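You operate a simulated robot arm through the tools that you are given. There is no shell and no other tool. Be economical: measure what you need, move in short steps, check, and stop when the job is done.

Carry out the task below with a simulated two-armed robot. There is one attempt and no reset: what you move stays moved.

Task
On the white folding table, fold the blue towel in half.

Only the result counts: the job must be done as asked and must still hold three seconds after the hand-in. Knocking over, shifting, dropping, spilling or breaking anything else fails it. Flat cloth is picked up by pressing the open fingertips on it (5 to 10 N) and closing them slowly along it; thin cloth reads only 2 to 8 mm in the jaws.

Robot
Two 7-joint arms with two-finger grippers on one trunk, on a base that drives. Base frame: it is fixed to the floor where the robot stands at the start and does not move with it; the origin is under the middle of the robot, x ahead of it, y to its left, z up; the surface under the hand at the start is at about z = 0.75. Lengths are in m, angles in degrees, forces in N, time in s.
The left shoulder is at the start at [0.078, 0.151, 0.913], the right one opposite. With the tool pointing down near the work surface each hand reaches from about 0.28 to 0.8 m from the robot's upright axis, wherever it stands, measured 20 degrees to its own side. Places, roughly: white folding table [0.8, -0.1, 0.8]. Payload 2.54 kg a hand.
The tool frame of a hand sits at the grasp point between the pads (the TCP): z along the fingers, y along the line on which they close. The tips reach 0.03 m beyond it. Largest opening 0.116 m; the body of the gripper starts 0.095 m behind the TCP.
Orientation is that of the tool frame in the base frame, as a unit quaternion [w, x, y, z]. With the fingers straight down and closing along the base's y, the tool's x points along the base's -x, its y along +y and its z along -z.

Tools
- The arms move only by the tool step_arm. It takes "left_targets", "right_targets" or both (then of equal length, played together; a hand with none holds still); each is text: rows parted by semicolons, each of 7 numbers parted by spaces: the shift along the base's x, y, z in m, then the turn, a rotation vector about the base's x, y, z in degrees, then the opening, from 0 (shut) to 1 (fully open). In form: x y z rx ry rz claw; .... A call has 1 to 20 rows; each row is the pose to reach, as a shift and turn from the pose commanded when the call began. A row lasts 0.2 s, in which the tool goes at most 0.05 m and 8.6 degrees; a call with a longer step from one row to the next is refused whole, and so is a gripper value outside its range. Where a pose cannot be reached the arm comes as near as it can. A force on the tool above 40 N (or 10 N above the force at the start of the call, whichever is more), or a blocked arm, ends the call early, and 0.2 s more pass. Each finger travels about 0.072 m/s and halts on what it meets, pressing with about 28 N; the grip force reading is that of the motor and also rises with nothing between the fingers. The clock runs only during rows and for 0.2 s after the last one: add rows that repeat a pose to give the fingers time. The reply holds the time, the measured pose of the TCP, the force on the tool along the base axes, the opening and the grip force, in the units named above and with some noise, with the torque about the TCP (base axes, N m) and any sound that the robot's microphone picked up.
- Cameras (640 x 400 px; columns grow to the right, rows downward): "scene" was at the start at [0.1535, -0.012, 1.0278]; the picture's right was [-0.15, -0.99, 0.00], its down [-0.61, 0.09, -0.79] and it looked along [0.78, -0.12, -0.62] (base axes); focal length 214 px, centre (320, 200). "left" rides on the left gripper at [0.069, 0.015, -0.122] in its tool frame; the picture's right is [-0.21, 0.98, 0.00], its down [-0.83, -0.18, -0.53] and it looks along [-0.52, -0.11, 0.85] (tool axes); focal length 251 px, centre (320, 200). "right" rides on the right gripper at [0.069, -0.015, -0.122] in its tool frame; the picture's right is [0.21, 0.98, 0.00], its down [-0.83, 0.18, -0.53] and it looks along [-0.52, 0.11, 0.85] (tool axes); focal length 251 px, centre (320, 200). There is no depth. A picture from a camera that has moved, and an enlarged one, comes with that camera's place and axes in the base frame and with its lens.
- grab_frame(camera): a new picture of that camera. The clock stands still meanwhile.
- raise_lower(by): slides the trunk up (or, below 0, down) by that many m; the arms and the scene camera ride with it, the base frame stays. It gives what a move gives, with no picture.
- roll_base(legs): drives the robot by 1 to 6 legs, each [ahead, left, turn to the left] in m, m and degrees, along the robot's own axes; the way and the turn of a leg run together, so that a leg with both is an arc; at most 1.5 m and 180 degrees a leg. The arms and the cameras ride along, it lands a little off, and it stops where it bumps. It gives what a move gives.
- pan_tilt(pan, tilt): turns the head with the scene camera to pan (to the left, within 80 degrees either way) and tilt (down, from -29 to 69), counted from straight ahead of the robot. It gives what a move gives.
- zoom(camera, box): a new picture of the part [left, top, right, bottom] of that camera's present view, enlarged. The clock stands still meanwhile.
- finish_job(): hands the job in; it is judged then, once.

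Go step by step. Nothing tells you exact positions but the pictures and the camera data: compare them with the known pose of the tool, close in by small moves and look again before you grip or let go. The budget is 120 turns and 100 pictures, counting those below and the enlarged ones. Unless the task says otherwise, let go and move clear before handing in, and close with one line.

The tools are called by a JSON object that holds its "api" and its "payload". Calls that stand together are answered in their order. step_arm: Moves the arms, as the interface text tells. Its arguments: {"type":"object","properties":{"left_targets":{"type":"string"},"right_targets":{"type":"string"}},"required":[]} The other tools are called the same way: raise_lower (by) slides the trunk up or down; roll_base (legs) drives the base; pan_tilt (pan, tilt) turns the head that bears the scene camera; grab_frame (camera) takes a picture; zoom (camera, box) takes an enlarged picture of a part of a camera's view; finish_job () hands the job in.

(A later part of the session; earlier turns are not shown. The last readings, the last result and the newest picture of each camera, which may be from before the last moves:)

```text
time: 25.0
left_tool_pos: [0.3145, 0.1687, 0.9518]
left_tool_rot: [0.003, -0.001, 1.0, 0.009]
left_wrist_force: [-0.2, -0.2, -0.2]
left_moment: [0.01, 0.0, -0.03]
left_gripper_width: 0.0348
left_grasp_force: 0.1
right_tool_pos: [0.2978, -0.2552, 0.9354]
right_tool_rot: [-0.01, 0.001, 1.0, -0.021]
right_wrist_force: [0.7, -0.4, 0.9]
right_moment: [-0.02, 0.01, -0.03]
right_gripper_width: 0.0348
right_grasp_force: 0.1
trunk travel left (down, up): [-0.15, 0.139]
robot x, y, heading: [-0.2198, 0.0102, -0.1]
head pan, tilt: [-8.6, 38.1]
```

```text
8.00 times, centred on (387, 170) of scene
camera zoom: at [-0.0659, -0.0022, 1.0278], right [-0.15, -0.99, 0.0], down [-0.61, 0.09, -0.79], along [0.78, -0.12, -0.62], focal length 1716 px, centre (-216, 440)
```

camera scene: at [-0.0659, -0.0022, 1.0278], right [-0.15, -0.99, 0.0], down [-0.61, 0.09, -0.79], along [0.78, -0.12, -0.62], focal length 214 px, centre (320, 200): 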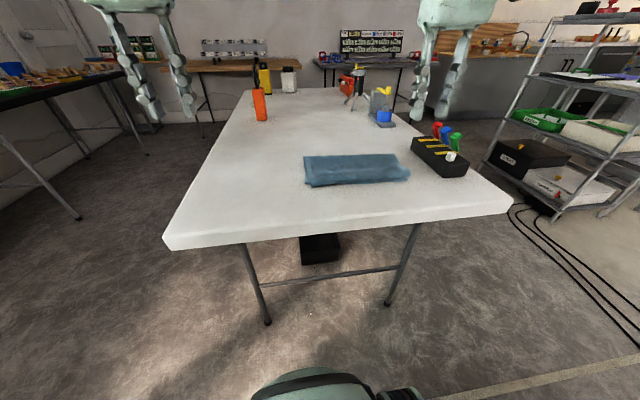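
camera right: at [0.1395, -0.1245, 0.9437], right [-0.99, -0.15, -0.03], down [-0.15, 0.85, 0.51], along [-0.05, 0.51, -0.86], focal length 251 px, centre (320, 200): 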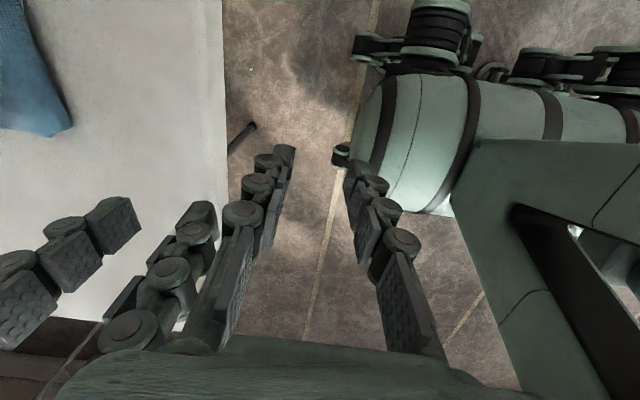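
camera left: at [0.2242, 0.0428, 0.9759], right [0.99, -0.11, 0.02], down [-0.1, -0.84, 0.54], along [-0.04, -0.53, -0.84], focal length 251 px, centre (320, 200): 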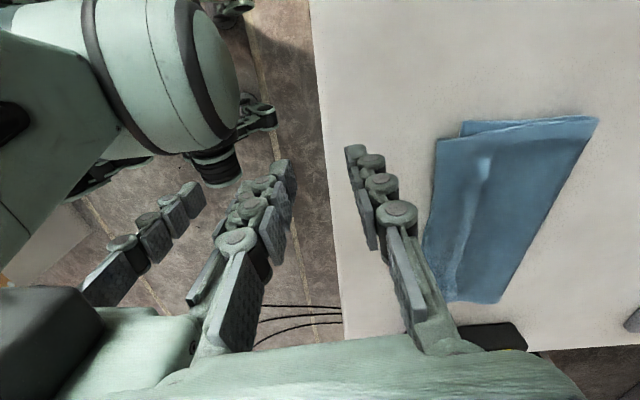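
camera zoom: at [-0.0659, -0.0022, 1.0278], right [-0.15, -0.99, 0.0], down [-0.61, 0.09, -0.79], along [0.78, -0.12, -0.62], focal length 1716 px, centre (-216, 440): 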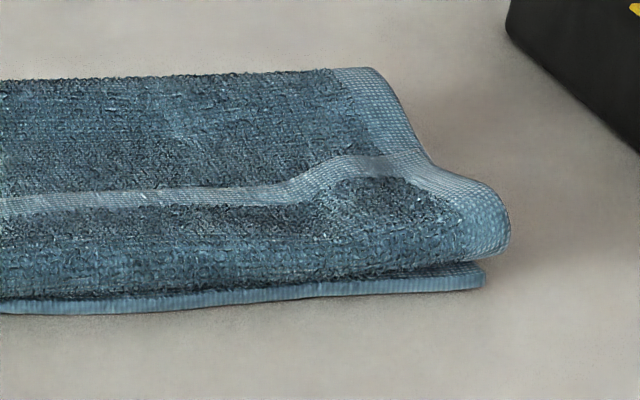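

The hem's free edge lies at x≈0.375, with small bumps left at y≈-0.073 and y≈-0.244. I bring both hands above those bumps.

{"api": "step_arm", "payload": {"left_targets": "0.01 -0.04 -0.02 0 0 0 0.25; 0.02 -0.08 -0.04 0 0 0 0.25; 0.03 -0.12 -0.06 0 0 0 0.25; 0.04 -0.16 -0.08 0 0 0 0.25; 0.05 -0.2 -0.1 0 0 0 0.25; 0.0625 -0.2437 -0.115 0 0 0 0.25; 0.0625 -0.2437 -0.137 0 0 0 0.25; 0.0625 -0.2437 -0.137 0 0 0 0.25", "right_targets": "0.015 0.002 -0.02 0 0 0 0.25; 0.03 0.004 -0.04 0 0 0 0.25; 0.045 0.006 -0.06 0 0 0 0.25; 0.06 0.008 -0.08 0 0 0 0.25; 0.07 0.01 -0.09 0 0 0 0.25; 0.079 0.01 -0.1 0 0 0 0.25; 0.079 0.01 -0.12 0 0 0 0.25; 0.079 0.01 -0.12 0 0 0 0.25"}}

{"api": "grab_frame", "payload": {"camera": "left"}}

{"api": "grab_frame", "payload": {"camera": "right"}}

```text
time: 26.8
left_tool_pos: [0.3759, -0.0748, 0.8147]
left_tool_rot: [0.003, -0.001, 1.0, 0.009]
left_wrist_force: [1.2, 0.8, -0.1]
left_moment: [-0.01, 0.02, 0.03]
left_gripper_width: 0.029
left_grasp_force: 0.0
right_tool_pos: [0.3753, -0.2467, 0.8144]
right_tool_rot: [-0.009, 0.001, 1.0, -0.02]
right_wrist_force: [0.7, -0.2, 0.2]
right_moment: [0.02, 0.01, 0.03]
right_gripper_width: 0.029
right_grasp_force: 0.0
trunk travel left (down, up): [-0.15, 0.139]
robot x, y, heading: [-0.2167, 0.008, -0.3]
head pan, tilt: [-8.6, 38.1]
```

```text
62 pictures are left
camera left: at [0.306, -0.0617, 0.9358], right [0.21, 0.98, 0.02], down [0.82, -0.19, 0.54], along [0.53, -0.1, -0.84], focal length 251 px, centre (320, 200)
```

left: 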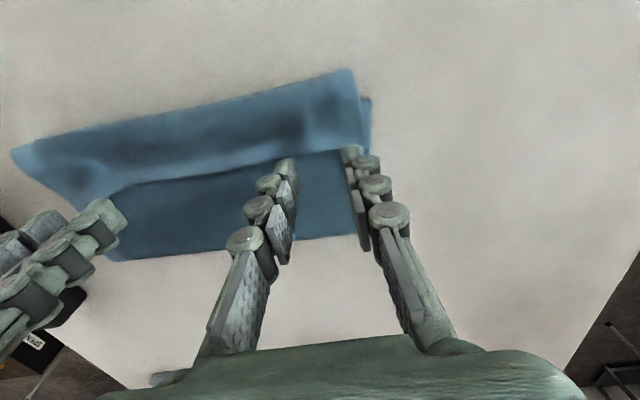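

```text
61 pictures are left
camera right: at [0.3096, -0.2564, 0.9392], right [-0.21, 0.98, -0.03], down [0.84, 0.2, 0.51], along [0.51, 0.08, -0.86], focal length 251 px, centre (320, 200)
```

right: 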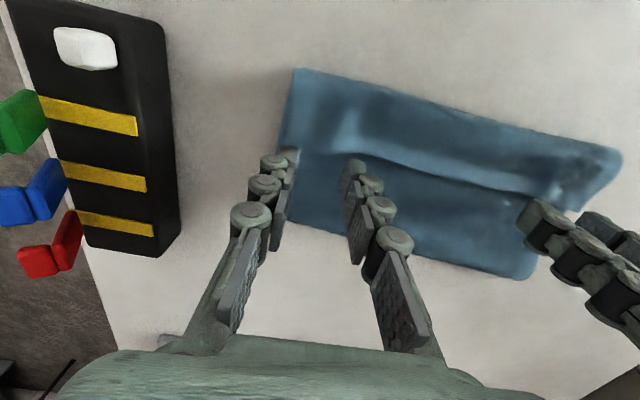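

The hem edge lies right between both pairs of fingertips. I descend in small steps to a light touch.

{"api": "step_arm", "payload": {"left_targets": "-0.002 0 -0.006 0 0 0 0.25; -0.002 0 -0.012 0 0 0 0.25; -0.002 0 -0.017 0 0 0 0.25; -0.002 0 -0.02 0 0 0 0.25", "right_targets": "-0.001 0 -0.006 0 0 0 0.25; -0.001 0 -0.012 0 0 0 0.25; -0.001 0 -0.017 0 0 0 0.25; -0.001 0 -0.02 0 0 0 0.25"}}

```text
time: 27.8
left_tool_pos: [0.3732, -0.0736, 0.7922]
left_tool_rot: [0.004, -0.002, 1.0, 0.009]
left_wrist_force: [-0.7, -0.2, 0.1]
left_moment: [-0.01, 0.01, 0.0]
left_gripper_width: 0.0287
left_grasp_force: 0.0
right_tool_pos: [0.3752, -0.2442, 0.7948]
right_tool_rot: [-0.01, 0.001, 1.0, -0.019]
right_wrist_force: [-0.7, 0.0, 0.5]
right_moment: [0.03, -0.01, 0.0]
right_gripper_width: 0.0293
right_grasp_force: 0.0
trunk travel left (down, up): [-0.15, 0.139]
robot x, y, heading: [-0.2187, 0.0118, -0.3]
head pan, tilt: [-8.6, 38.1]
```

No contact yet; I go a few millimetres lower.

{"api": "step_arm", "payload": {"left_targets": "0 0 -0.002 0 0 0 0.25; 0 0 -0.003 0 0 0 0.25; 0 0 -0.004 0 0 0 0.25", "right_targets": "0 0 -0.002 0 0 0 0.25; 0 0 -0.004 0 0 0 0.25; 0 0 -0.006 0 0 0 0.25"}}

{"api": "grab_frame", "payload": {"camera": "left"}}

{"api": "grab_frame", "payload": {"camera": "right"}}

```text
time: 28.6
left_tool_pos: [0.3737, -0.0755, 0.7885]
left_tool_rot: [0.004, -0.001, 1.0, 0.008]
left_wrist_force: [1.1, 0.9, 2.8]
left_moment: [0.0, 0.02, 0.03]
left_gripper_width: 0.0287
left_grasp_force: 0.1
right_tool_pos: [0.3745, -0.2438, 0.7884]
right_tool_rot: [-0.008, 0.001, 1.0, -0.019]
right_wrist_force: [0.4, -0.3, 4.0]
right_moment: [-0.04, -0.03, 0.02]
right_gripper_width: 0.0286
right_grasp_force: 0.0
trunk travel left (down, up): [-0.15, 0.139]
robot x, y, heading: [-0.2202, 0.0105, -0.1]
head pan, tilt: [-8.6, 38.1]
```

```text
60 pictures are left
camera left: at [0.3036, -0.0625, 0.9116], right [0.21, 0.98, 0.02], down [0.82, -0.19, 0.54], along [0.53, -0.1, -0.84], focal length 251 px, centre (320, 200)
```

left: 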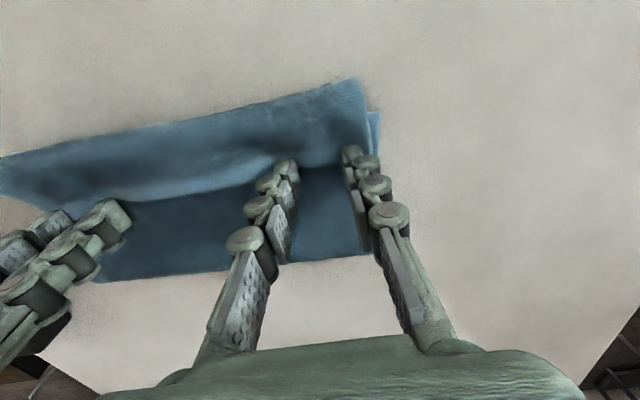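

```text
59 pictures are left
camera right: at [0.3085, -0.2556, 0.9133], right [-0.21, 0.98, -0.03], down [0.84, 0.2, 0.51], along [0.51, 0.08, -0.86], focal length 251 px, centre (320, 200)
```

right: 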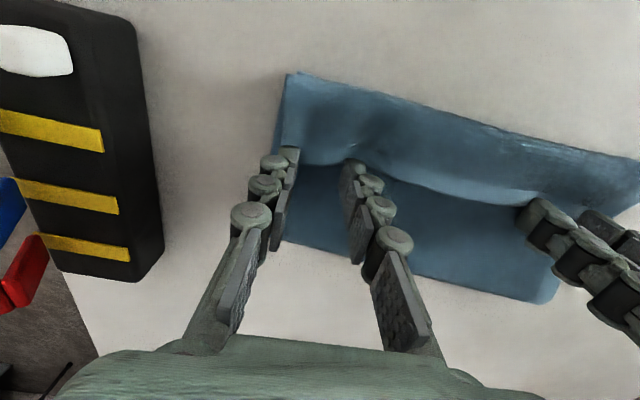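

Light contact of 3–4 N. I close slowly on the hem.

{"api": "step_arm", "payload": {"left_targets": "0 0 -0.001 0 0 0 0.22; 0 0 -0.001 0 0 0 0.19; 0 0 -0.001 0 0 0 0.16; 0 0 -0.001 0 0 0 0.13; 0 0 -0.001 0 0 0 0.1; 0 0 -0.001 0 0 0 0.07; 0 0 -0.001 0 0 0 0.04; 0 0 -0.001 0 0 0 0.01; 0 0 -0.001 0 0 0 0; 0 0 -0.001 0 0 0 0", "right_targets": "0 0 -0.001 0 0 0 0.22; 0 0 -0.001 0 0 0 0.19; 0 0 -0.001 0 0 0 0.16; 0 0 -0.001 0 0 0 0.13; 0 0 -0.001 0 0 0 0.1; 0 0 -0.001 0 0 0 0.07; 0 0 -0.001 0 0 0 0.04; 0 0 -0.001 0 0 0 0.01; 0 0 -0.001 0 0 0 0; 0 0 -0.001 0 0 0 0"}}

{"api": "step_arm", "payload": {"left_targets": "0 0 0.01 0 0 0 0; 0 0 0.025 0 0 0 0; 0 0 0.04 0 0 0 0; 0 0 0.04 0 0 0 0", "right_targets": "0 0 0.01 0 0 0 0; 0 0 0.025 0 0 0 0; 0 0 0.04 0 0 0 0; 0 0 0.04 0 0 0 0"}}

{"api": "grab_frame", "payload": {"camera": "left"}}

{"api": "grab_frame", "payload": {"camera": "right"}}

{"api": "zoom", "payload": {"camera": "scene", "box": [240, 100, 480, 250]}}

```text
time: 30.8
left_tool_pos: [0.3742, -0.075, 0.7889]
left_tool_rot: [0.003, -0.001, 1.0, 0.009]
left_wrist_force: [0.0, -0.8, 1.3]
left_moment: [0.04, 0.02, -0.02]
left_gripper_width: 0.0003
left_grasp_force: 27.7
right_tool_pos: [0.3752, -0.2437, 0.7871]
right_tool_rot: [-0.01, 0.001, 1.0, -0.019]
right_wrist_force: [-1.0, 1.2, 2.7]
right_moment: [0.02, 0.06, -0.01]
right_gripper_width: 0.003
right_grasp_force: 28.3
trunk travel left (down, up): [-0.15, 0.139]
robot x, y, heading: [-0.2193, 0.0101, 0.0]
head pan, tilt: [-8.6, 38.1]
```

```text
time: 31.8
left_tool_pos: [0.3733, -0.0761, 0.8284]
left_tool_rot: [0.003, -0.001, 1.0, 0.008]
left_wrist_force: [-0.1, 0.3, 0.3]
left_moment: [0.01, 0.0, 0.0]
left_gripper_width: 0.0
left_grasp_force: 28.0
right_tool_pos: [0.3743, -0.2428, 0.8289]
right_tool_rot: [-0.01, 0.001, 1.0, -0.02]
right_wrist_force: [0.2, 0.3, 0.0]
right_moment: [-0.02, 0.04, -0.01]
right_gripper_width: 0.0034
right_grasp_force: 28.3
trunk travel left (down, up): [-0.15, 0.139]
robot x, y, heading: [-0.2207, 0.0134, -0.0]
head pan, tilt: [-8.6, 38.1]
```

```text
58 pictures are left
camera left: at [0.304, -0.0635, 0.9511], right [0.21, 0.98, 0.02], down [0.82, -0.19, 0.54], along [0.53, -0.1, -0.84], focal length 251 px, centre (320, 200)
```

left: 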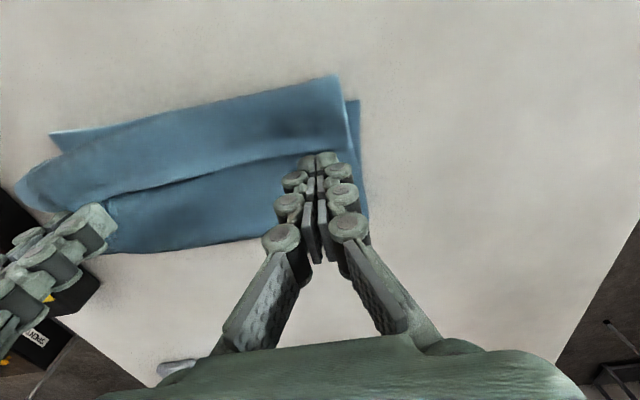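

```text
57 pictures are left
camera right: at [0.3089, -0.2548, 0.9524], right [-0.21, 0.98, -0.03], down [0.84, 0.2, 0.51], along [0.51, 0.08, -0.86], focal length 251 px, centre (320, 200)
```

right: 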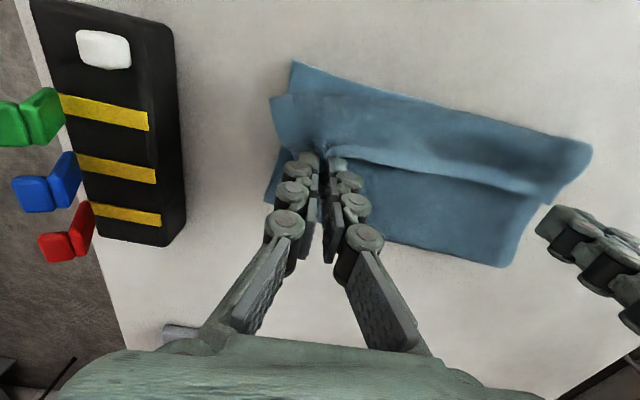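

```text
2.67 times, centred on (360, 175) of scene
camera zoom: at [-0.0659, -0.0022, 1.0278], right [-0.15, -0.99, 0.0], down [-0.61, 0.09, -0.79], along [0.78, -0.12, -0.62], focal length 572 px, centre (213, 267)
```

zoom: 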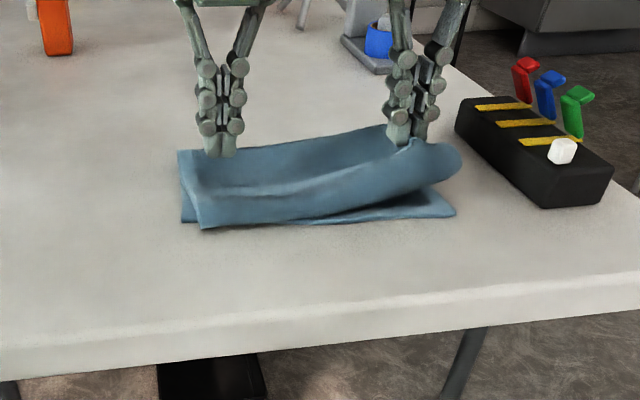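

The right hand holds the hem, the left slipped off. I lower the right again, still holding, and reposition the left a little deeper over the hem.

{"api": "step_arm", "payload": {"left_targets": "0 0 0 0 0 0 0.15; 0 0 0 0 0 0 0.3; 0 0 0 0 0 0 0.3; 0 0 0 0 0 0 0.3", "right_targets": "0 0 -0.01 0 0 0 0; 0 0 -0.02 0 0 0 0; 0 0 -0.032 0 0 0 0; 0 0 -0.032 0 0 0 0"}}

{"api": "grab_frame", "payload": {"camera": "left"}}

{"api": "zoom", "payload": {"camera": "scene", "box": [290, 130, 418, 210]}}

```text
time: 32.8
left_tool_pos: [0.3739, -0.0763, 0.8282]
left_tool_rot: [0.003, -0.001, 1.0, 0.009]
left_wrist_force: [-0.8, 1.2, 0.4]
left_moment: [0.01, 0.01, 0.04]
left_gripper_width: 0.0346
left_grasp_force: 0.0
right_tool_pos: [0.3754, -0.2437, 0.7948]
right_tool_rot: [-0.01, 0.0, 1.0, -0.02]
right_wrist_force: [0.2, 0.1, 0.9]
right_moment: [-0.01, 0.01, -0.02]
right_gripper_width: 0.0035
right_grasp_force: 27.9
trunk travel left (down, up): [-0.15, 0.139]
robot x, y, heading: [-0.2195, 0.0107, 0.1]
head pan, tilt: [-8.6, 38.1]
```

```text
55 pictures are left
camera left: at [0.304, -0.0636, 0.9508], right [0.21, 0.98, 0.02], down [0.82, -0.19, 0.54], along [0.53, -0.1, -0.84], focal length 251 px, centre (320, 200)
```

left: 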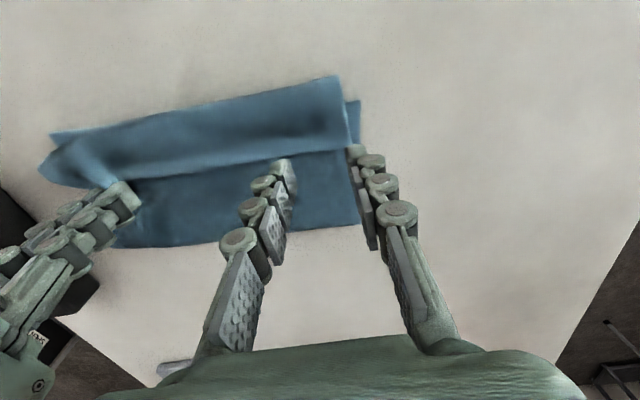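

```text
5.00 times, centred on (354, 170) of scene
camera zoom: at [-0.0659, -0.0022, 1.0278], right [-0.15, -0.99, 0.0], down [-0.61, 0.09, -0.79], along [0.78, -0.12, -0.62], focal length 1072 px, centre (150, 350)
```

zoom: 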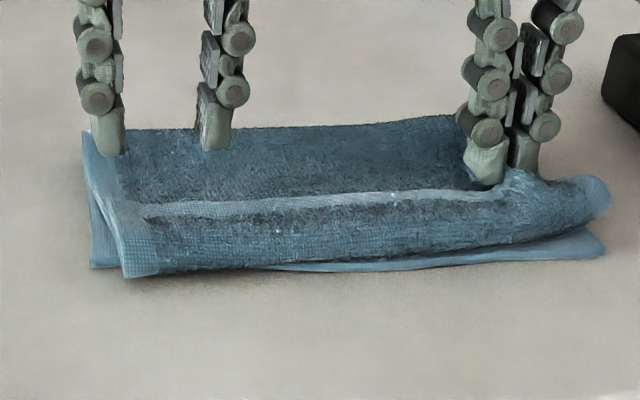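

The left's outer finger was past the towel's side edge, which explains the slip. I shift it 1.5 cm inward and press a bit more firmly.

{"api": "step_arm", "payload": {"left_targets": "0.001 -0.015 -0.015 0 0 0 0.25; 0.001 -0.015 -0.03 0 0 0 0.25; 0.001 -0.015 -0.036 0 0 0 0.25; 0.001 -0.015 -0.039 0 0 0 0.25; 0.001 -0.015 -0.042 0 0 0 0.25; 0.001 -0.015 -0.042 0 0 0 0.25"}}

```text
time: 34.2
left_tool_pos: [0.376, -0.0903, 0.7897]
left_tool_rot: [0.004, -0.001, 1.0, 0.008]
left_wrist_force: [1.6, -0.1, 10.3]
left_moment: [0.03, -0.01, -0.01]
left_gripper_width: 0.0287
left_grasp_force: 0.1
right_tool_pos: [0.3741, -0.2448, 0.7976]
right_tool_rot: [-0.009, 0.001, 1.0, -0.019]
right_wrist_force: [0.5, 0.4, 0.1]
right_moment: [-0.03, 0.02, -0.01]
right_gripper_width: 0.0034
right_grasp_force: 27.6
trunk travel left (down, up): [-0.15, 0.139]
robot x, y, heading: [-0.2187, 0.0105, -0.1]
head pan, tilt: [-8.6, 38.1]
```

{"api": "step_arm", "payload": {"left_targets": "0 0 0.0015 0 0 0 0.22; 0 0 0.0015 0 0 0 0.19; 0 0 0.0015 0 0 0 0.16; 0 0 0.0015 0 0 0 0.13; 0 0 0.0015 0 0 0 0.1; 0 0 0.0015 0 0 0 0.07; 0 0 0.0015 0 0 0 0.04; 0 0 0.0015 0 0 0 0.01; 0 0 0.0015 0 0 0 0; 0 0 0.0015 0 0 0 0"}}

{"api": "step_arm", "payload": {"left_targets": "0 0 0.01 0 0 0 0; 0 0 0.025 0 0 0 0; 0 0 0.04 0 0 0 0; 0 0 0.04 0 0 0 0", "right_targets": "0 0 0.005 0 0 0 0; 0 0 0.015 0 0 0 0; 0 0 0.03 0 0 0 0; 0 0 0.03 0 0 0 0"}}

{"api": "zoom", "payload": {"camera": "scene", "box": [240, 100, 480, 250]}}

{"api": "grab_frame", "payload": {"camera": "left"}}

```text
time: 36.4
left_tool_pos: [0.3734, -0.0904, 0.7883]
left_tool_rot: [0.003, -0.001, 1.0, 0.009]
left_wrist_force: [0.2, -1.4, 3.7]
left_moment: [-0.06, 0.05, 0.02]
left_gripper_width: 0.0042
left_grasp_force: 28.2
right_tool_pos: [0.3755, -0.2442, 0.7961]
right_tool_rot: [-0.009, 0.0, 1.0, -0.019]
right_wrist_force: [-1.0, 1.2, -0.1]
right_moment: [0.01, -0.03, 0.0]
right_gripper_width: 0.0033
right_grasp_force: 27.9
trunk travel left (down, up): [-0.15, 0.139]
robot x, y, heading: [-0.2224, 0.0141, 0.2]
head pan, tilt: [-8.6, 38.1]
```

```text
time: 37.4
left_tool_pos: [0.3741, -0.089, 0.8277]
left_tool_rot: [0.002, -0.001, 1.0, 0.009]
left_wrist_force: [-0.1, -1.1, -0.1]
left_moment: [-0.04, 0.02, -0.01]
left_gripper_width: 0.0037
left_grasp_force: 27.7
right_tool_pos: [0.3756, -0.2445, 0.8264]
right_tool_rot: [-0.009, 0.001, 1.0, -0.019]
right_wrist_force: [-0.7, 2.0, 0.5]
right_moment: [0.04, 0.0, -0.03]
right_gripper_width: 0.003
right_grasp_force: 27.4
trunk travel left (down, up): [-0.15, 0.139]
robot x, y, heading: [-0.2208, 0.0105, -0.3]
head pan, tilt: [-8.6, 38.1]
```

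```text
2.67 times, centred on (360, 175) of scene
camera zoom: at [-0.0659, -0.0022, 1.0278], right [-0.15, -0.99, 0.0], down [-0.61, 0.09, -0.79], along [0.78, -0.12, -0.62], focal length 572 px, centre (213, 267)
```

zoom: 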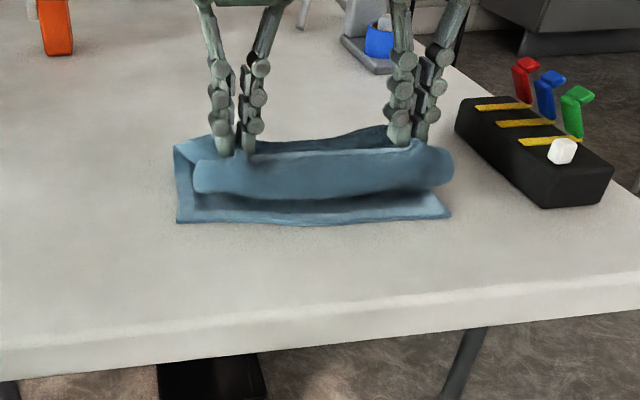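

```text
52 pictures are left
camera left: at [0.3053, -0.0773, 0.9505], right [0.21, 0.98, 0.02], down [0.82, -0.19, 0.54], along [0.53, -0.1, -0.84], focal length 251 px, centre (320, 200)
```

left: 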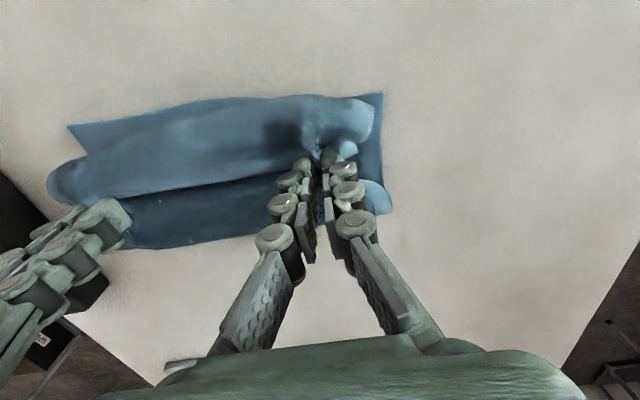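

Both hands now hold the hem. I raise it higher, slightly forward, so that the flap hangs out and I can check that only the hem is pinched.

{"api": "step_arm", "payload": {"left_targets": "0.015 0 0.02 0 0 0 0; 0.03 0 0.04 0 0 0 0; 0.045 0 0.06 0 0 0 0; 0.06 0 0.075 0 0 0 0; 0.07 0 0.08 0 0 0 0; 0.07 0 0.08 0 0 0 0", "right_targets": "0.015 0 0.02 0 0 0 0; 0.03 0 0.04 0 0 0 0; 0.045 0 0.06 0 0 0 0; 0.06 0 0.075 0 0 0 0; 0.07 0 0.08 0 0 0 0; 0.07 0 0.08 0 0 0 0"}}

{"api": "zoom", "payload": {"camera": "scene", "box": [240, 100, 480, 250]}}

{"api": "grab_frame", "payload": {"camera": "left"}}

{"api": "grab_frame", "payload": {"camera": "right"}}

```text
time: 38.8
left_tool_pos: [0.4314, -0.0883, 0.9009]
left_tool_rot: [0.003, 0.001, 1.0, 0.008]
left_wrist_force: [-0.7, -10.9, -0.4]
left_moment: [-0.32, 0.0, 0.07]
left_gripper_width: 0.0043
left_grasp_force: 27.8
left hand out of reach, approached as far as the arm can: row 4, 5, 6
right_tool_pos: [0.4271, -0.2522, 0.8998]
right_tool_rot: [-0.008, -0.001, 1.0, -0.018]
right_wrist_force: [0.0, 10.2, 0.5]
right_moment: [0.36, -0.02, -0.07]
right_gripper_width: 0.0037
right_grasp_force: 27.7
right hand out of reach, approached as far as the arm can: row 4, 5, 6
trunk travel left (down, up): [-0.15, 0.139]
robot x, y, heading: [-0.2214, 0.0107, 0.1]
head pan, tilt: [-8.6, 38.1]
```

```text
2.67 times, centred on (360, 175) of scene
camera zoom: at [-0.0659, -0.0021, 1.0278], right [-0.15, -0.99, 0.0], down [-0.61, 0.09, -0.79], along [0.78, -0.12, -0.62], focal length 572 px, centre (213, 267)
```

zoom: 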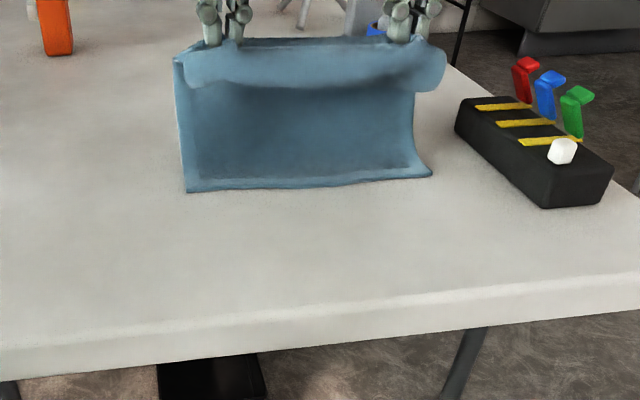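

```text
50 pictures are left
camera left: at [0.3622, -0.0755, 1.0231], right [0.22, 0.98, 0.02], down [0.82, -0.19, 0.54], along [0.53, -0.1, -0.84], focal length 251 px, centre (320, 200)
```

left: 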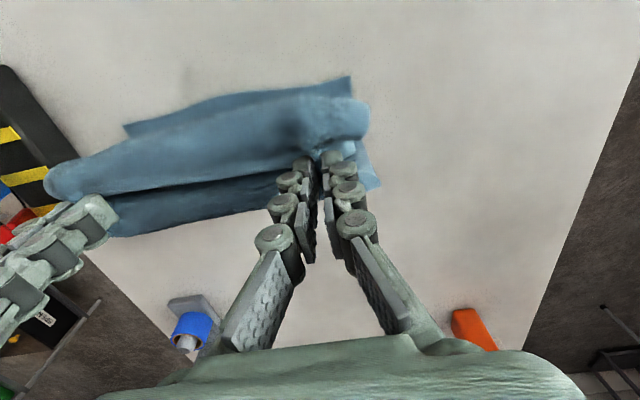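

```text
49 pictures are left
camera right: at [0.3607, -0.2633, 1.0234], right [-0.22, 0.98, -0.03], down [0.83, 0.2, 0.51], along [0.51, 0.08, -0.86], focal length 251 px, centre (320, 200)
```

right: 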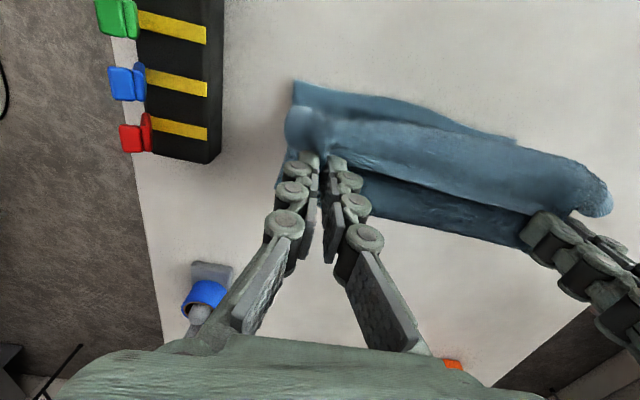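

The whole towel came up with the curl still in it and slid forward about 5 cm, so the layer underneath is pinched too. I'll use this hold to unfold the towel flat and restart cleanly, beginning with a forward roll of the base.

{"api": "step_arm", "payload": {"left_targets": "0 0 -0.01 0 0 0 0; 0.01 -0.002 -0.03 0 0 0 0; 0.02 -0.004 -0.04 0 0 0 0; 0.03 -0.004 -0.04 0 0 0 0", "right_targets": "0 0.002 -0.01 0 0 0 0; 0.01 0.005 -0.03 0 0 0 0; 0.02 0.007 -0.04 0 0 0 0; 0.03 0.007 -0.04 0 0 0 0"}}

{"api": "roll_base", "payload": {"legs": [[0.14, 0, 0]]}}

{"api": "grab_frame", "payload": {"camera": "scene"}}

```text
time: 39.8
left_tool_pos: [0.4475, -0.087, 0.8617]
left_tool_rot: [0.003, 0.001, 1.0, 0.007]
left_wrist_force: [-1.4, -15.2, -1.0]
left_moment: [-0.47, 0.03, 0.09]
left_gripper_width: 0.0046
left_grasp_force: 28.7
left hand out of reach, approached as far as the arm can: row 3, 4
right_tool_pos: [0.44, -0.2525, 0.8555]
right_tool_rot: [-0.008, 0.0, 1.0, -0.018]
right_wrist_force: [1.5, 14.6, -0.5]
right_moment: [0.44, -0.05, -0.14]
right_gripper_width: 0.0037
right_grasp_force: 28.1
right hand out of reach, approached as far as the arm can: row 2, 3, 4
trunk travel left (down, up): [-0.15, 0.139]
robot x, y, heading: [-0.2189, 0.014, 0.1]
head pan, tilt: [-8.6, 38.1]
```

```text
time: 41.1
left_tool_pos: [0.5874, -0.0851, 0.8609]
left_tool_rot: [0.004, -0.002, 1.0, 0.008]
left_wrist_force: [-1.5, -18.2, -0.9]
left_moment: [-0.5, 0.05, 0.06]
left_gripper_width: 0.0046
left_grasp_force: 28.0
right_tool_pos: [0.5793, -0.2528, 0.8552]
right_tool_rot: [-0.009, -0.001, 1.0, -0.019]
right_wrist_force: [1.4, 17.9, 1.1]
right_moment: [0.52, 0.0, -0.13]
right_gripper_width: 0.0038
right_grasp_force: 27.8
trunk travel left (down, up): [-0.15, 0.139]
robot x, y, heading: [-0.0814, 0.0085, -0.3]
head pan, tilt: [-8.6, 38.1]
```

```text
48 pictures are left
camera scene: at [0.0734, -0.002, 1.0277], right [-0.15, -0.99, 0.0], down [-0.61, 0.09, -0.79], along [0.78, -0.12, -0.62], focal length 214 px, centre (320, 200)
```

scene: 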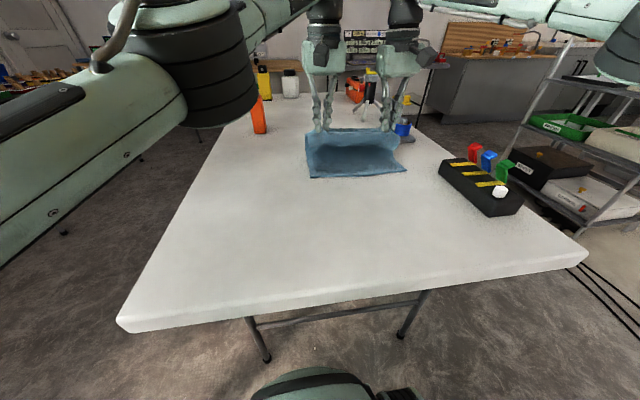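

The towel simply slid forward with the hands, still folded, with its near edge now at about x≈0.51. I set it down, release both hands and look.

{"api": "step_arm", "payload": {"left_targets": "0 -0.003 -0.015 0 0 0 0; 0 -0.006 -0.03 0 0 0 0; 0 -0.008 -0.045 0 0 0 0; 0 -0.008 -0.055 0 0 0 0; 0 -0.008 -0.06 0 0 0 0; 0 -0.008 -0.06 0 0 0 0.1; 0 -0.008 -0.06 0 0 0 0.2; 0 -0.008 -0.06 0 0 0 0.3; 0 -0.008 -0.04 0 0 0 0.3; 0 -0.008 -0.01 0 0 0 0.3; 0 0.02 0.03 0 0 0 0.3; 0 0.06 0.06 0 0 0 0.3; 0 0.1 0.06 0 0 0 0.3", "right_targets": "0 0.003 -0.015 0 0 0 0; 0 0.006 -0.03 0 0 0 0; 0 0.008 -0.045 0 0 0 0; 0 0.008 -0.055 0 0 0 0; 0 0.008 -0.056 0 0 0 0; 0 0.008 -0.056 0 0 0 0.1; 0 0.008 -0.056 0 0 0 0.2; 0 0.008 -0.056 0 0 0 0.3; 0 0.008 -0.04 0 0 0 0.3; 0 0.008 -0.01 0 0 0 0.3; -0.02 -0.01 0.03 0 0 0 0.3; -0.04 -0.02 0.06 0 0 0 0.3; -0.08 -0.03 0.06 0 0 0 0.3"}}

{"api": "zoom", "payload": {"camera": "scene", "box": [260, 80, 460, 205]}}

{"api": "grab_frame", "payload": {"camera": "right"}}

```text
time: 43.9
left_tool_pos: [0.5871, 0.0159, 0.9217]
left_tool_rot: [0.004, -0.003, 1.0, 0.008]
left_wrist_force: [0.1, -0.2, -0.6]
left_moment: [0.0, 0.04, 0.01]
left_gripper_width: 0.035
left_grasp_force: 0.0
right_tool_pos: [0.4974, -0.2821, 0.9143]
right_tool_rot: [-0.008, -0.001, 1.0, -0.019]
right_wrist_force: [0.1, -0.8, -0.9]
right_moment: [0.01, 0.01, 0.01]
right_gripper_width: 0.0349
right_grasp_force: 0.1
trunk travel left (down, up): [-0.15, 0.139]
robot x, y, heading: [-0.0812, 0.0068, 0.1]
head pan, tilt: [-8.6, 38.1]
```

```text
3.20 times, centred on (360, 142) of scene
camera zoom: at [0.0728, -0.0018, 1.0279], right [-0.15, -0.99, 0.0], down [-0.61, 0.09, -0.79], along [0.78, -0.12, -0.62], focal length 686 px, centre (192, 384)
```

zoom: 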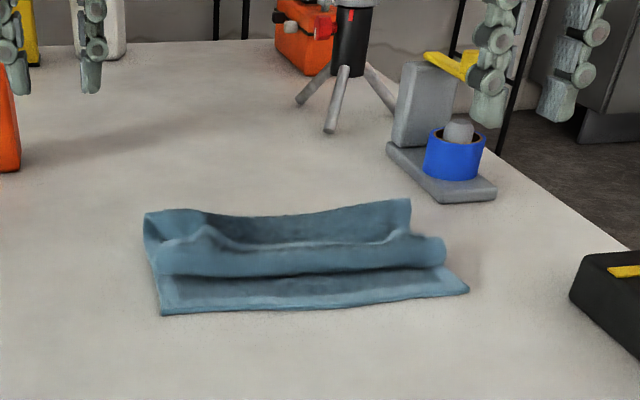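

```text
46 pictures are left
camera right: at [0.4315, -0.2949, 1.0394], right [-0.22, 0.98, -0.03], down [0.83, 0.2, 0.51], along [0.51, 0.08, -0.86], focal length 251 px, centre (320, 200)
```

right: 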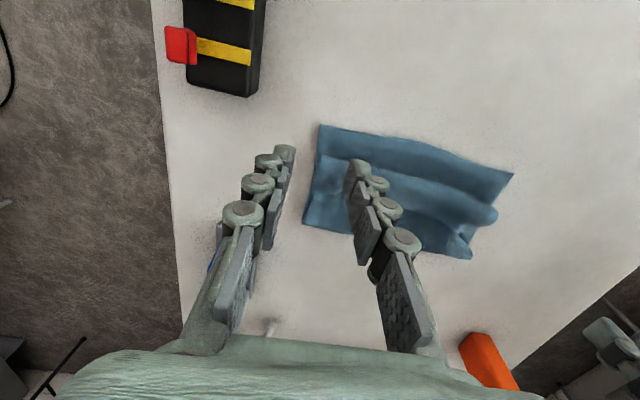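

The fold is loose with the hem still curled. My plan is to hang the towel straight up by its hem, lay it out flat, then fold again with the hands pre-tilted so the hem doesn't tuck under; first I look closely.

{"api": "zoom", "payload": {"camera": "scene", "box": [296, 130, 424, 210]}}

{"api": "grab_frame", "payload": {"camera": "left"}}

```text
5.00 times, centred on (360, 170) of scene
camera zoom: at [0.0728, -0.0018, 1.0279], right [-0.15, -0.99, 0.0], down [-0.61, 0.09, -0.79], along [0.78, -0.12, -0.62], focal length 1072 px, centre (120, 350)
```

zoom: 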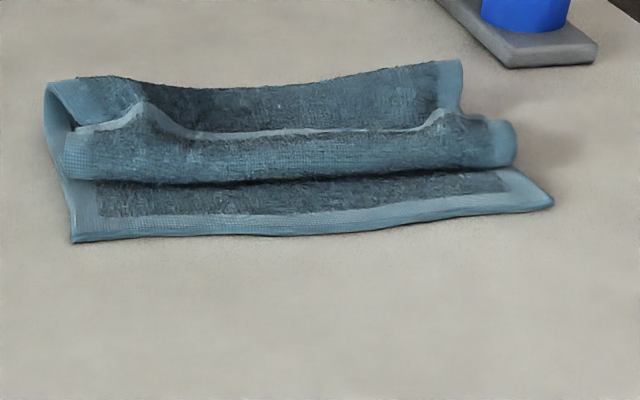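

```text
44 pictures are left
camera left: at [0.5173, 0.0279, 1.0444], right [0.21, 0.98, 0.02], down [0.82, -0.19, 0.54], along [0.53, -0.1, -0.84], focal length 251 px, centre (320, 200)
```

left: 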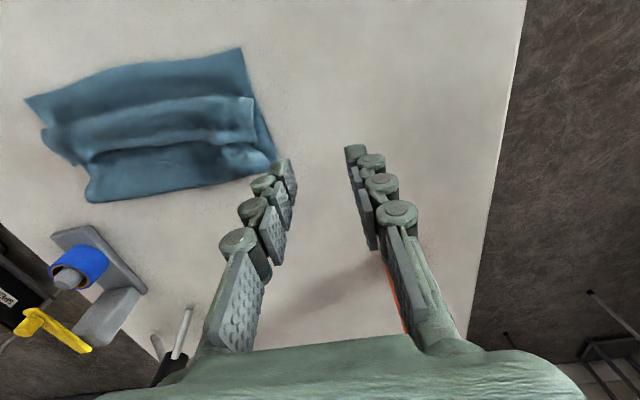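

The hem now stands up in two clear peaks where I last gripped. I return above them to pinch only the peaks.

{"api": "step_arm", "payload": {"left_targets": "0 -0.04 -0.02 0 0 0 0.3; 0 -0.08 -0.05 0 0 0 0.3; 0 -0.108 -0.085 0 0 0 0.3; 0 -0.108 -0.095 0 0 0 0.3; 0 -0.108 -0.095 0 0 0 0.3", "right_targets": "0.025 0.01 -0.02 0 0 0 0.3; 0.05 0.02 -0.04 0 0 0 0.3; 0.08 0.034 -0.07 0 0 0 0.3; 0.082 0.034 -0.095 0 0 0 0.3; 0.082 0.034 -0.095 0 0 0 0.3"}}

{"api": "grab_frame", "payload": {"camera": "left"}}

{"api": "grab_frame", "payload": {"camera": "right"}}

```text
time: 45.1
left_tool_pos: [0.5865, -0.0953, 0.8261]
left_tool_rot: [0.003, -0.001, 1.0, 0.007]
left_wrist_force: [0.0, -0.5, 0.6]
left_moment: [-0.01, 0.0, -0.03]
left_gripper_width: 0.0345
left_grasp_force: 0.1
right_tool_pos: [0.5798, -0.2496, 0.8209]
right_tool_rot: [-0.008, -0.001, 1.0, -0.018]
right_wrist_force: [0.1, 0.0, 0.2]
right_moment: [0.0, 0.04, -0.01]
right_gripper_width: 0.0347
right_grasp_force: 0.1
trunk travel left (down, up): [-0.15, 0.139]
robot x, y, heading: [-0.0753, 0.0095, -0.1]
head pan, tilt: [-8.6, 38.1]
```

```text
43 pictures are left
camera left: at [0.5175, -0.082, 0.9479], right [0.21, 0.98, 0.02], down [0.82, -0.19, 0.54], along [0.53, -0.1, -0.84], focal length 251 px, centre (320, 200)
```

left: 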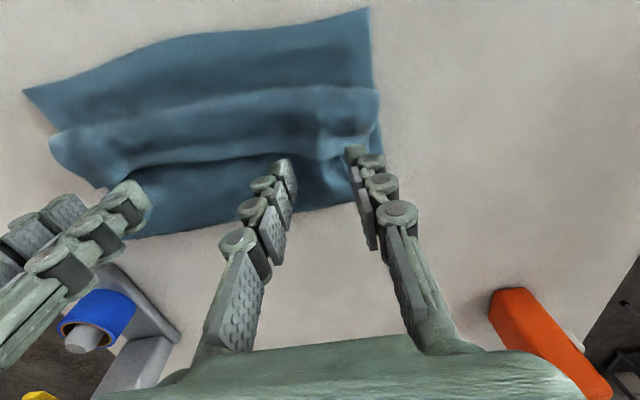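

```text
42 pictures are left
camera right: at [0.5148, -0.2607, 0.9446], right [-0.22, 0.98, -0.03], down [0.83, 0.2, 0.51], along [0.51, 0.08, -0.86], focal length 251 px, centre (320, 200)
```

right: 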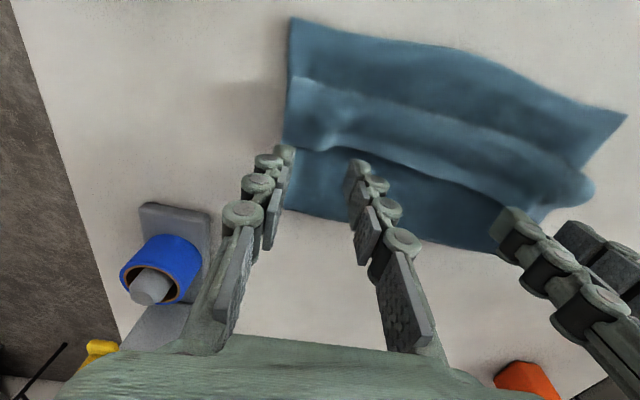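

The hem edges and peaks sit between the fingertips. I descend without pressing the lower layers, close and lift.

{"api": "step_arm", "payload": {"left_targets": "-0.004 0 -0.012 0 0 0 0.3; -0.004 0 -0.024 0 0 0 0.3; -0.004 0 -0.03 0 0 0 0.3; -0.004 0 -0.03 0 0 0 0.24; -0.004 0 -0.03 0 0 0 0.18; -0.004 0 -0.03 0 0 0 0.12; -0.004 0 -0.03 0 0 0 0.06; -0.004 0 -0.03 0 0 0 0; -0.004 0 -0.03 0 0 0 0; -0.004 0 -0.03 0 0 0 0", "right_targets": "-0.006 0 -0.012 0 0 0 0.3; -0.006 0 -0.024 0 0 0 0.3; -0.006 0 -0.03 0 0 0 0.3; -0.006 0 -0.03 0 0 0 0.24; -0.006 0 -0.03 0 0 0 0.18; -0.006 0 -0.03 0 0 0 0.12; -0.006 0 -0.03 0 0 0 0.06; -0.006 0 -0.03 0 0 0 0; -0.006 0 -0.03 0 0 0 0; -0.006 0 -0.03 0 0 0 0"}}

{"api": "step_arm", "payload": {"left_targets": "0 0 0.015 0 0 0 0; 0 0 0.03 0 0 0 0; 0 0 0.05 0 0 0 0; 0 0 0.05 0 0 0 0", "right_targets": "0 0 0.015 0 0 0 0; 0 0 0.03 0 0 0 0; 0 0 0.05 0 0 0 0; 0 0 0.05 0 0 0 0"}}

{"api": "zoom", "payload": {"camera": "scene", "box": [260, 80, 460, 205]}}

```text
time: 47.3
left_tool_pos: [0.5826, -0.0941, 0.7976]
left_tool_rot: [0.005, -0.002, 1.0, 0.007]
left_wrist_force: [-0.1, 0.1, -0.5]
left_moment: [-0.02, -0.03, 0.02]
left_gripper_width: 0.0
left_grasp_force: 27.6
right_tool_pos: [0.5746, -0.2487, 0.7907]
right_tool_rot: [-0.009, -0.001, 1.0, -0.018]
right_wrist_force: [0.2, -0.2, 2.0]
right_moment: [-0.04, 0.01, 0.02]
right_gripper_width: 0.0064
right_grasp_force: 28.0
trunk travel left (down, up): [-0.15, 0.139]
robot x, y, heading: [-0.0831, 0.0106, -0.4]
head pan, tilt: [-8.6, 38.1]
```

```text
time: 48.3
left_tool_pos: [0.5826, -0.0945, 0.8462]
left_tool_rot: [0.004, -0.002, 1.0, 0.008]
left_wrist_force: [-0.3, 1.0, 0.2]
left_moment: [0.04, -0.01, -0.01]
left_gripper_width: 0.0001
left_grasp_force: 27.6
right_tool_pos: [0.5749, -0.2496, 0.8413]
right_tool_rot: [-0.009, -0.002, 1.0, -0.018]
right_wrist_force: [-0.1, -0.5, -0.3]
right_moment: [0.0, 0.02, -0.05]
right_gripper_width: 0.0062
right_grasp_force: 28.2
trunk travel left (down, up): [-0.15, 0.139]
robot x, y, heading: [-0.0815, 0.0085, 0.0]
head pan, tilt: [-8.6, 38.1]
```

```text
3.20 times, centred on (360, 142) of scene
camera zoom: at [0.073, -0.002, 1.0278], right [-0.15, -0.99, 0.0], down [-0.61, 0.09, -0.79], along [0.78, -0.12, -0.62], focal length 686 px, centre (192, 384)
```

zoom: 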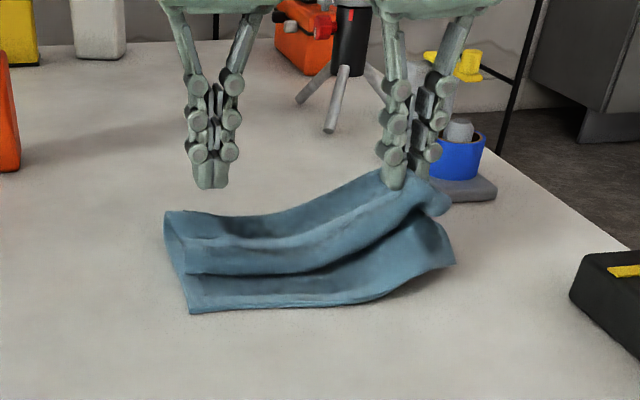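

The right pinched several layers and the left missed. A better idea: the bottom layer's near edge is a free single layer, so I'll hang the towel from that edge, touch the hem down nearest me, lay half away from me and bring the held edge back over it, which needs no flip of the grip. First I release the right and back off.

{"api": "step_arm", "payload": {"left_targets": "0 0 0.02 0 0 0 0.1; 0 0 0.04 0 0 0 0.3; 0 0.03 0.04 0 0 0 0.3; 0 0.06 0.04 0 0 0 0.3; 0 0.06 0.04 0 0 0 0.3; 0 0.06 0.04 0 0 0 0.3; 0 0.06 0.04 0 0 0 0.3; 0 0.06 0.04 0 0 0 0.3", "right_targets": "0 0 -0.02 0 0 0 0; 0 0 -0.035 0 0 0 0; 0 0 -0.045 0 0 0 0; 0 0 -0.045 0 0 0 0.12; 0 0 -0.045 0 0 0 0.3; 0 0 -0.03 0 0 0 0.3; 0 0 0.01 0 0 0 0.3; -0.03 -0.03 0.05 0 0 0 0.3"}}

{"api": "zoom", "payload": {"camera": "scene", "box": [280, 110, 440, 210]}}

{"api": "grab_frame", "payload": {"camera": "right"}}

```text
refused: row 8 steps farther than a row can; nothing moved
```

```text
4.00 times, centred on (360, 160) of scene
camera zoom: at [0.073, -0.002, 1.0278], right [-0.15, -0.99, 0.0], down [-0.61, 0.09, -0.79], along [0.78, -0.12, -0.62], focal length 858 px, centre (160, 360)
```

zoom: 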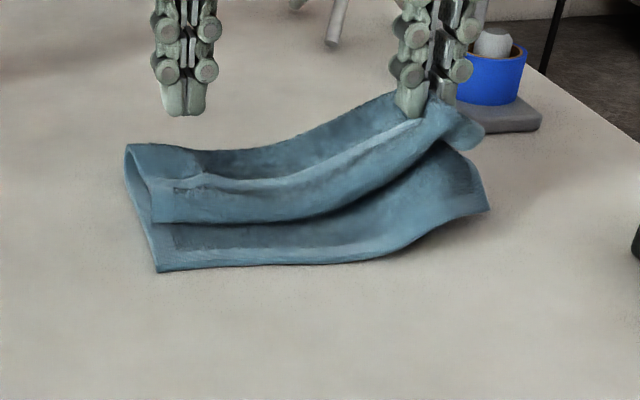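

```text
39 pictures are left
camera right: at [0.5083, -0.2607, 0.9652], right [-0.22, 0.98, -0.03], down [0.83, 0.2, 0.51], along [0.51, 0.08, -0.86], focal length 251 px, centre (320, 200)
```

right: 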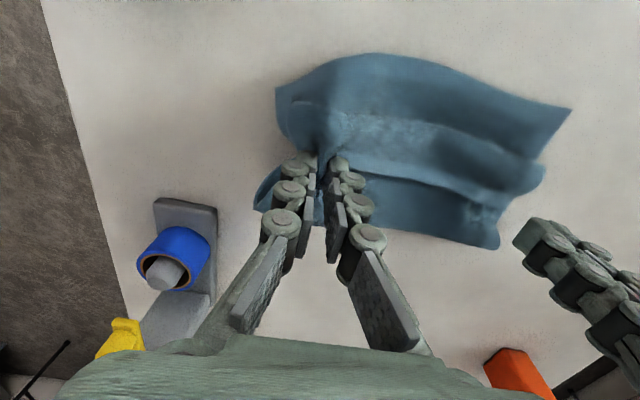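

The last step was too long, so nothing moved. I repeat the release with shorter steps.

{"api": "step_arm", "payload": {"left_targets": "0 0 0.02 0 0 0 0.1; 0 0 0.04 0 0 0 0.3; 0 0.03 0.04 0 0 0 0.3; 0 0.06 0.04 0 0 0 0.3; 0 0.06 0.04 0 0 0 0.3; 0 0.06 0.04 0 0 0 0.3; 0 0.06 0.04 0 0 0 0.3; 0 0.06 0.04 0 0 0 0.3; 0 0.06 0.04 0 0 0 0.3", "right_targets": "0 0 -0.02 0 0 0 0; 0 0 -0.035 0 0 0 0; 0 0 -0.045 0 0 0 0; 0 0 -0.045 0 0 0 0.12; 0 0 -0.045 0 0 0 0.3; 0 0 -0.03 0 0 0 0.3; 0 0 0.005 0 0 0 0.3; -0.015 -0.01 0.04 0 0 0 0.3; -0.04 -0.03 0.06 0 0 0 0.3"}}

{"api": "zoom", "payload": {"camera": "scene", "box": [280, 110, 440, 210]}}

{"api": "grab_frame", "payload": {"camera": "right"}}

```text
time: 50.3
left_tool_pos: [0.5818, -0.0337, 0.8881]
left_tool_rot: [0.003, -0.002, 1.0, 0.007]
left_wrist_force: [-0.1, -0.4, 1.1]
left_moment: [-0.02, 0.0, 0.02]
left_gripper_width: 0.0348
left_grasp_force: 0.0
left hand out of reach, approached as far as the arm can: row 1, 2
right_tool_pos: [0.5345, -0.2778, 0.9017]
right_tool_rot: [-0.009, -0.002, 1.0, -0.018]
right_wrist_force: [0.0, -0.2, 0.5]
right_moment: [0.0, -0.03, 0.03]
right_gripper_width: 0.0347
right_grasp_force: 0.0
trunk travel left (down, up): [-0.15, 0.139]
robot x, y, heading: [-0.0779, 0.0081, 0.0]
head pan, tilt: [-8.6, 38.1]
```

```text
4.00 times, centred on (360, 160) of scene
camera zoom: at [0.0728, -0.002, 1.0279], right [-0.15, -0.99, 0.0], down [-0.61, 0.09, -0.79], along [0.78, -0.12, -0.62], focal length 858 px, centre (160, 360)
```

zoom: 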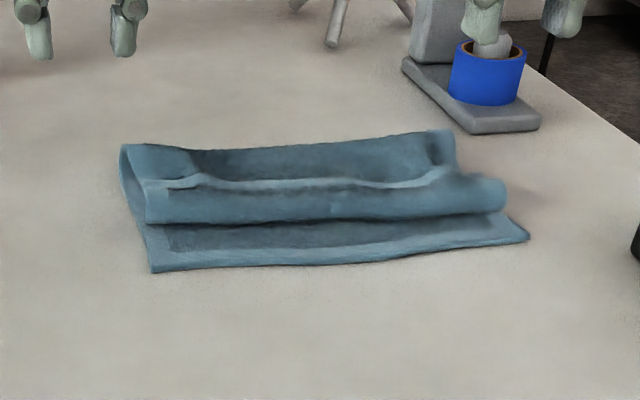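

```text
37 pictures are left
camera right: at [0.4679, -0.2893, 1.0257], right [-0.22, 0.98, -0.03], down [0.83, 0.2, 0.51], along [0.51, 0.08, -0.86], focal length 251 px, centre (320, 200)
```

right: 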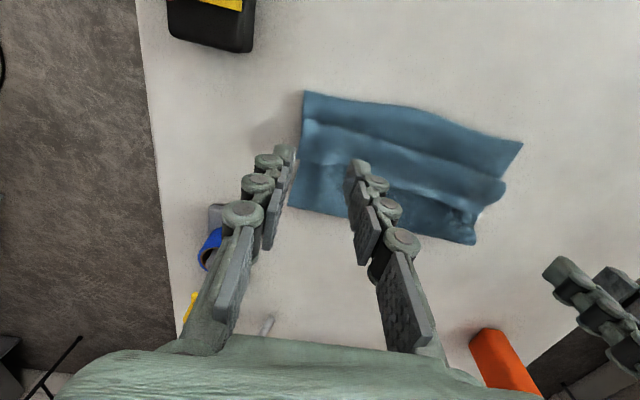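

The bottom layer's near corners are at about (0.509,-0.064) and (0.514,-0.309), with a ~4 cm single-layer strip exposed. I move both hands above that strip just inside the corners.

{"api": "step_arm", "payload": {"left_targets": "-0.02 -0.02 -0.01 0 0 0 0.3; -0.045 -0.04 -0.02 0 0 0 0.3; -0.063 -0.066 -0.04 0 0 0 0.3; -0.063 -0.066 -0.07 0 0 0 0.3; -0.063 -0.066 -0.088 0 0 0 0.3; -0.063 -0.066 -0.088 0 0 0 0.3", "right_targets": "-0.007 0.003 -0.02 0 0 0 0.3; -0.0135 0.006 -0.04 0 0 0 0.3; -0.0135 0.006 -0.06 0 0 0 0.3; -0.0135 0.006 -0.08 0 0 0 0.3; -0.0135 0.006 -0.1 0 0 0 0.3; -0.0135 0.006 -0.1 0 0 0 0.3"}}

{"api": "grab_frame", "payload": {"camera": "left"}}

{"api": "grab_frame", "payload": {"camera": "right"}}

```text
time: 51.7
left_tool_pos: [0.5192, -0.1002, 0.8]
left_tool_rot: [0.002, -0.001, 1.0, 0.008]
left_wrist_force: [-0.1, 0.0, 0.5]
left_moment: [0.0, 0.0, 0.01]
left_gripper_width: 0.035
left_grasp_force: 0.1
right_tool_pos: [0.5191, -0.2721, 0.8022]
right_tool_rot: [-0.009, -0.001, 1.0, -0.019]
right_wrist_force: [0.0, 0.2, -0.4]
right_moment: [-0.02, 0.01, -0.01]
right_gripper_width: 0.0348
right_grasp_force: 0.2
trunk travel left (down, up): [-0.15, 0.139]
robot x, y, heading: [-0.0791, 0.0067, 0.1]
head pan, tilt: [-8.6, 38.1]
```

```text
36 pictures are left
camera left: at [0.4498, -0.0871, 0.9216], right [0.21, 0.98, 0.02], down [0.82, -0.19, 0.54], along [0.53, -0.1, -0.84], focal length 251 px, centre (320, 200)
```

left: 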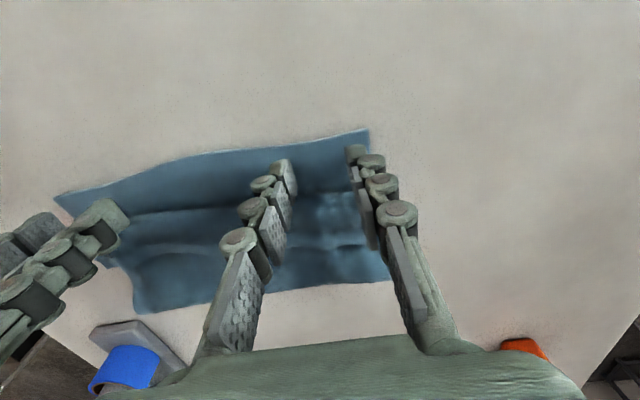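

```text
35 pictures are left
camera right: at [0.4538, -0.2832, 0.9259], right [-0.22, 0.98, -0.03], down [0.83, 0.2, 0.51], along [0.51, 0.08, -0.86], focal length 251 px, centre (320, 200)
```

right: 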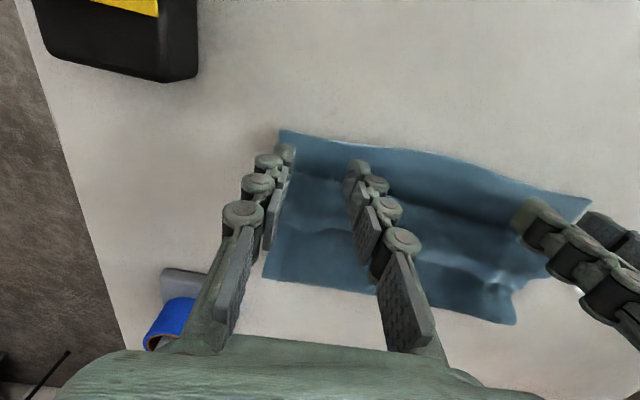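

Positions look good. I press down lightly and then close.

{"api": "step_arm", "payload": {"left_targets": "-0.003 0 -0.006 0 0 0 0.3; -0.003 0 -0.012 0 0 0 0.3; -0.003 0 -0.016 0 0 0 0.3; -0.003 0 -0.018 0 0 0 0.3", "right_targets": "-0.003 0 -0.008 0 0 0 0.3; -0.003 0 -0.014 0 0 0 0.3; -0.003 0 -0.018 0 0 0 0.3; -0.003 0 -0.02 0 0 0 0.3"}}

```text
time: 52.7
left_tool_pos: [0.5161, -0.0994, 0.782]
left_tool_rot: [0.005, -0.001, 1.0, 0.007]
left_wrist_force: [-0.5, -0.1, 7.1]
left_moment: [-0.12, 0.02, -0.01]
left_gripper_width: 0.0352
left_grasp_force: 0.9
right_tool_pos: [0.5181, -0.2725, 0.784]
right_tool_rot: [-0.008, -0.001, 1.0, -0.018]
right_wrist_force: [1.5, 0.6, 5.5]
right_moment: [0.1, -0.05, -0.02]
right_gripper_width: 0.0349
right_grasp_force: 0.1
trunk travel left (down, up): [-0.15, 0.139]
robot x, y, heading: [-0.0792, 0.0116, -0.1]
head pan, tilt: [-8.6, 38.1]
```

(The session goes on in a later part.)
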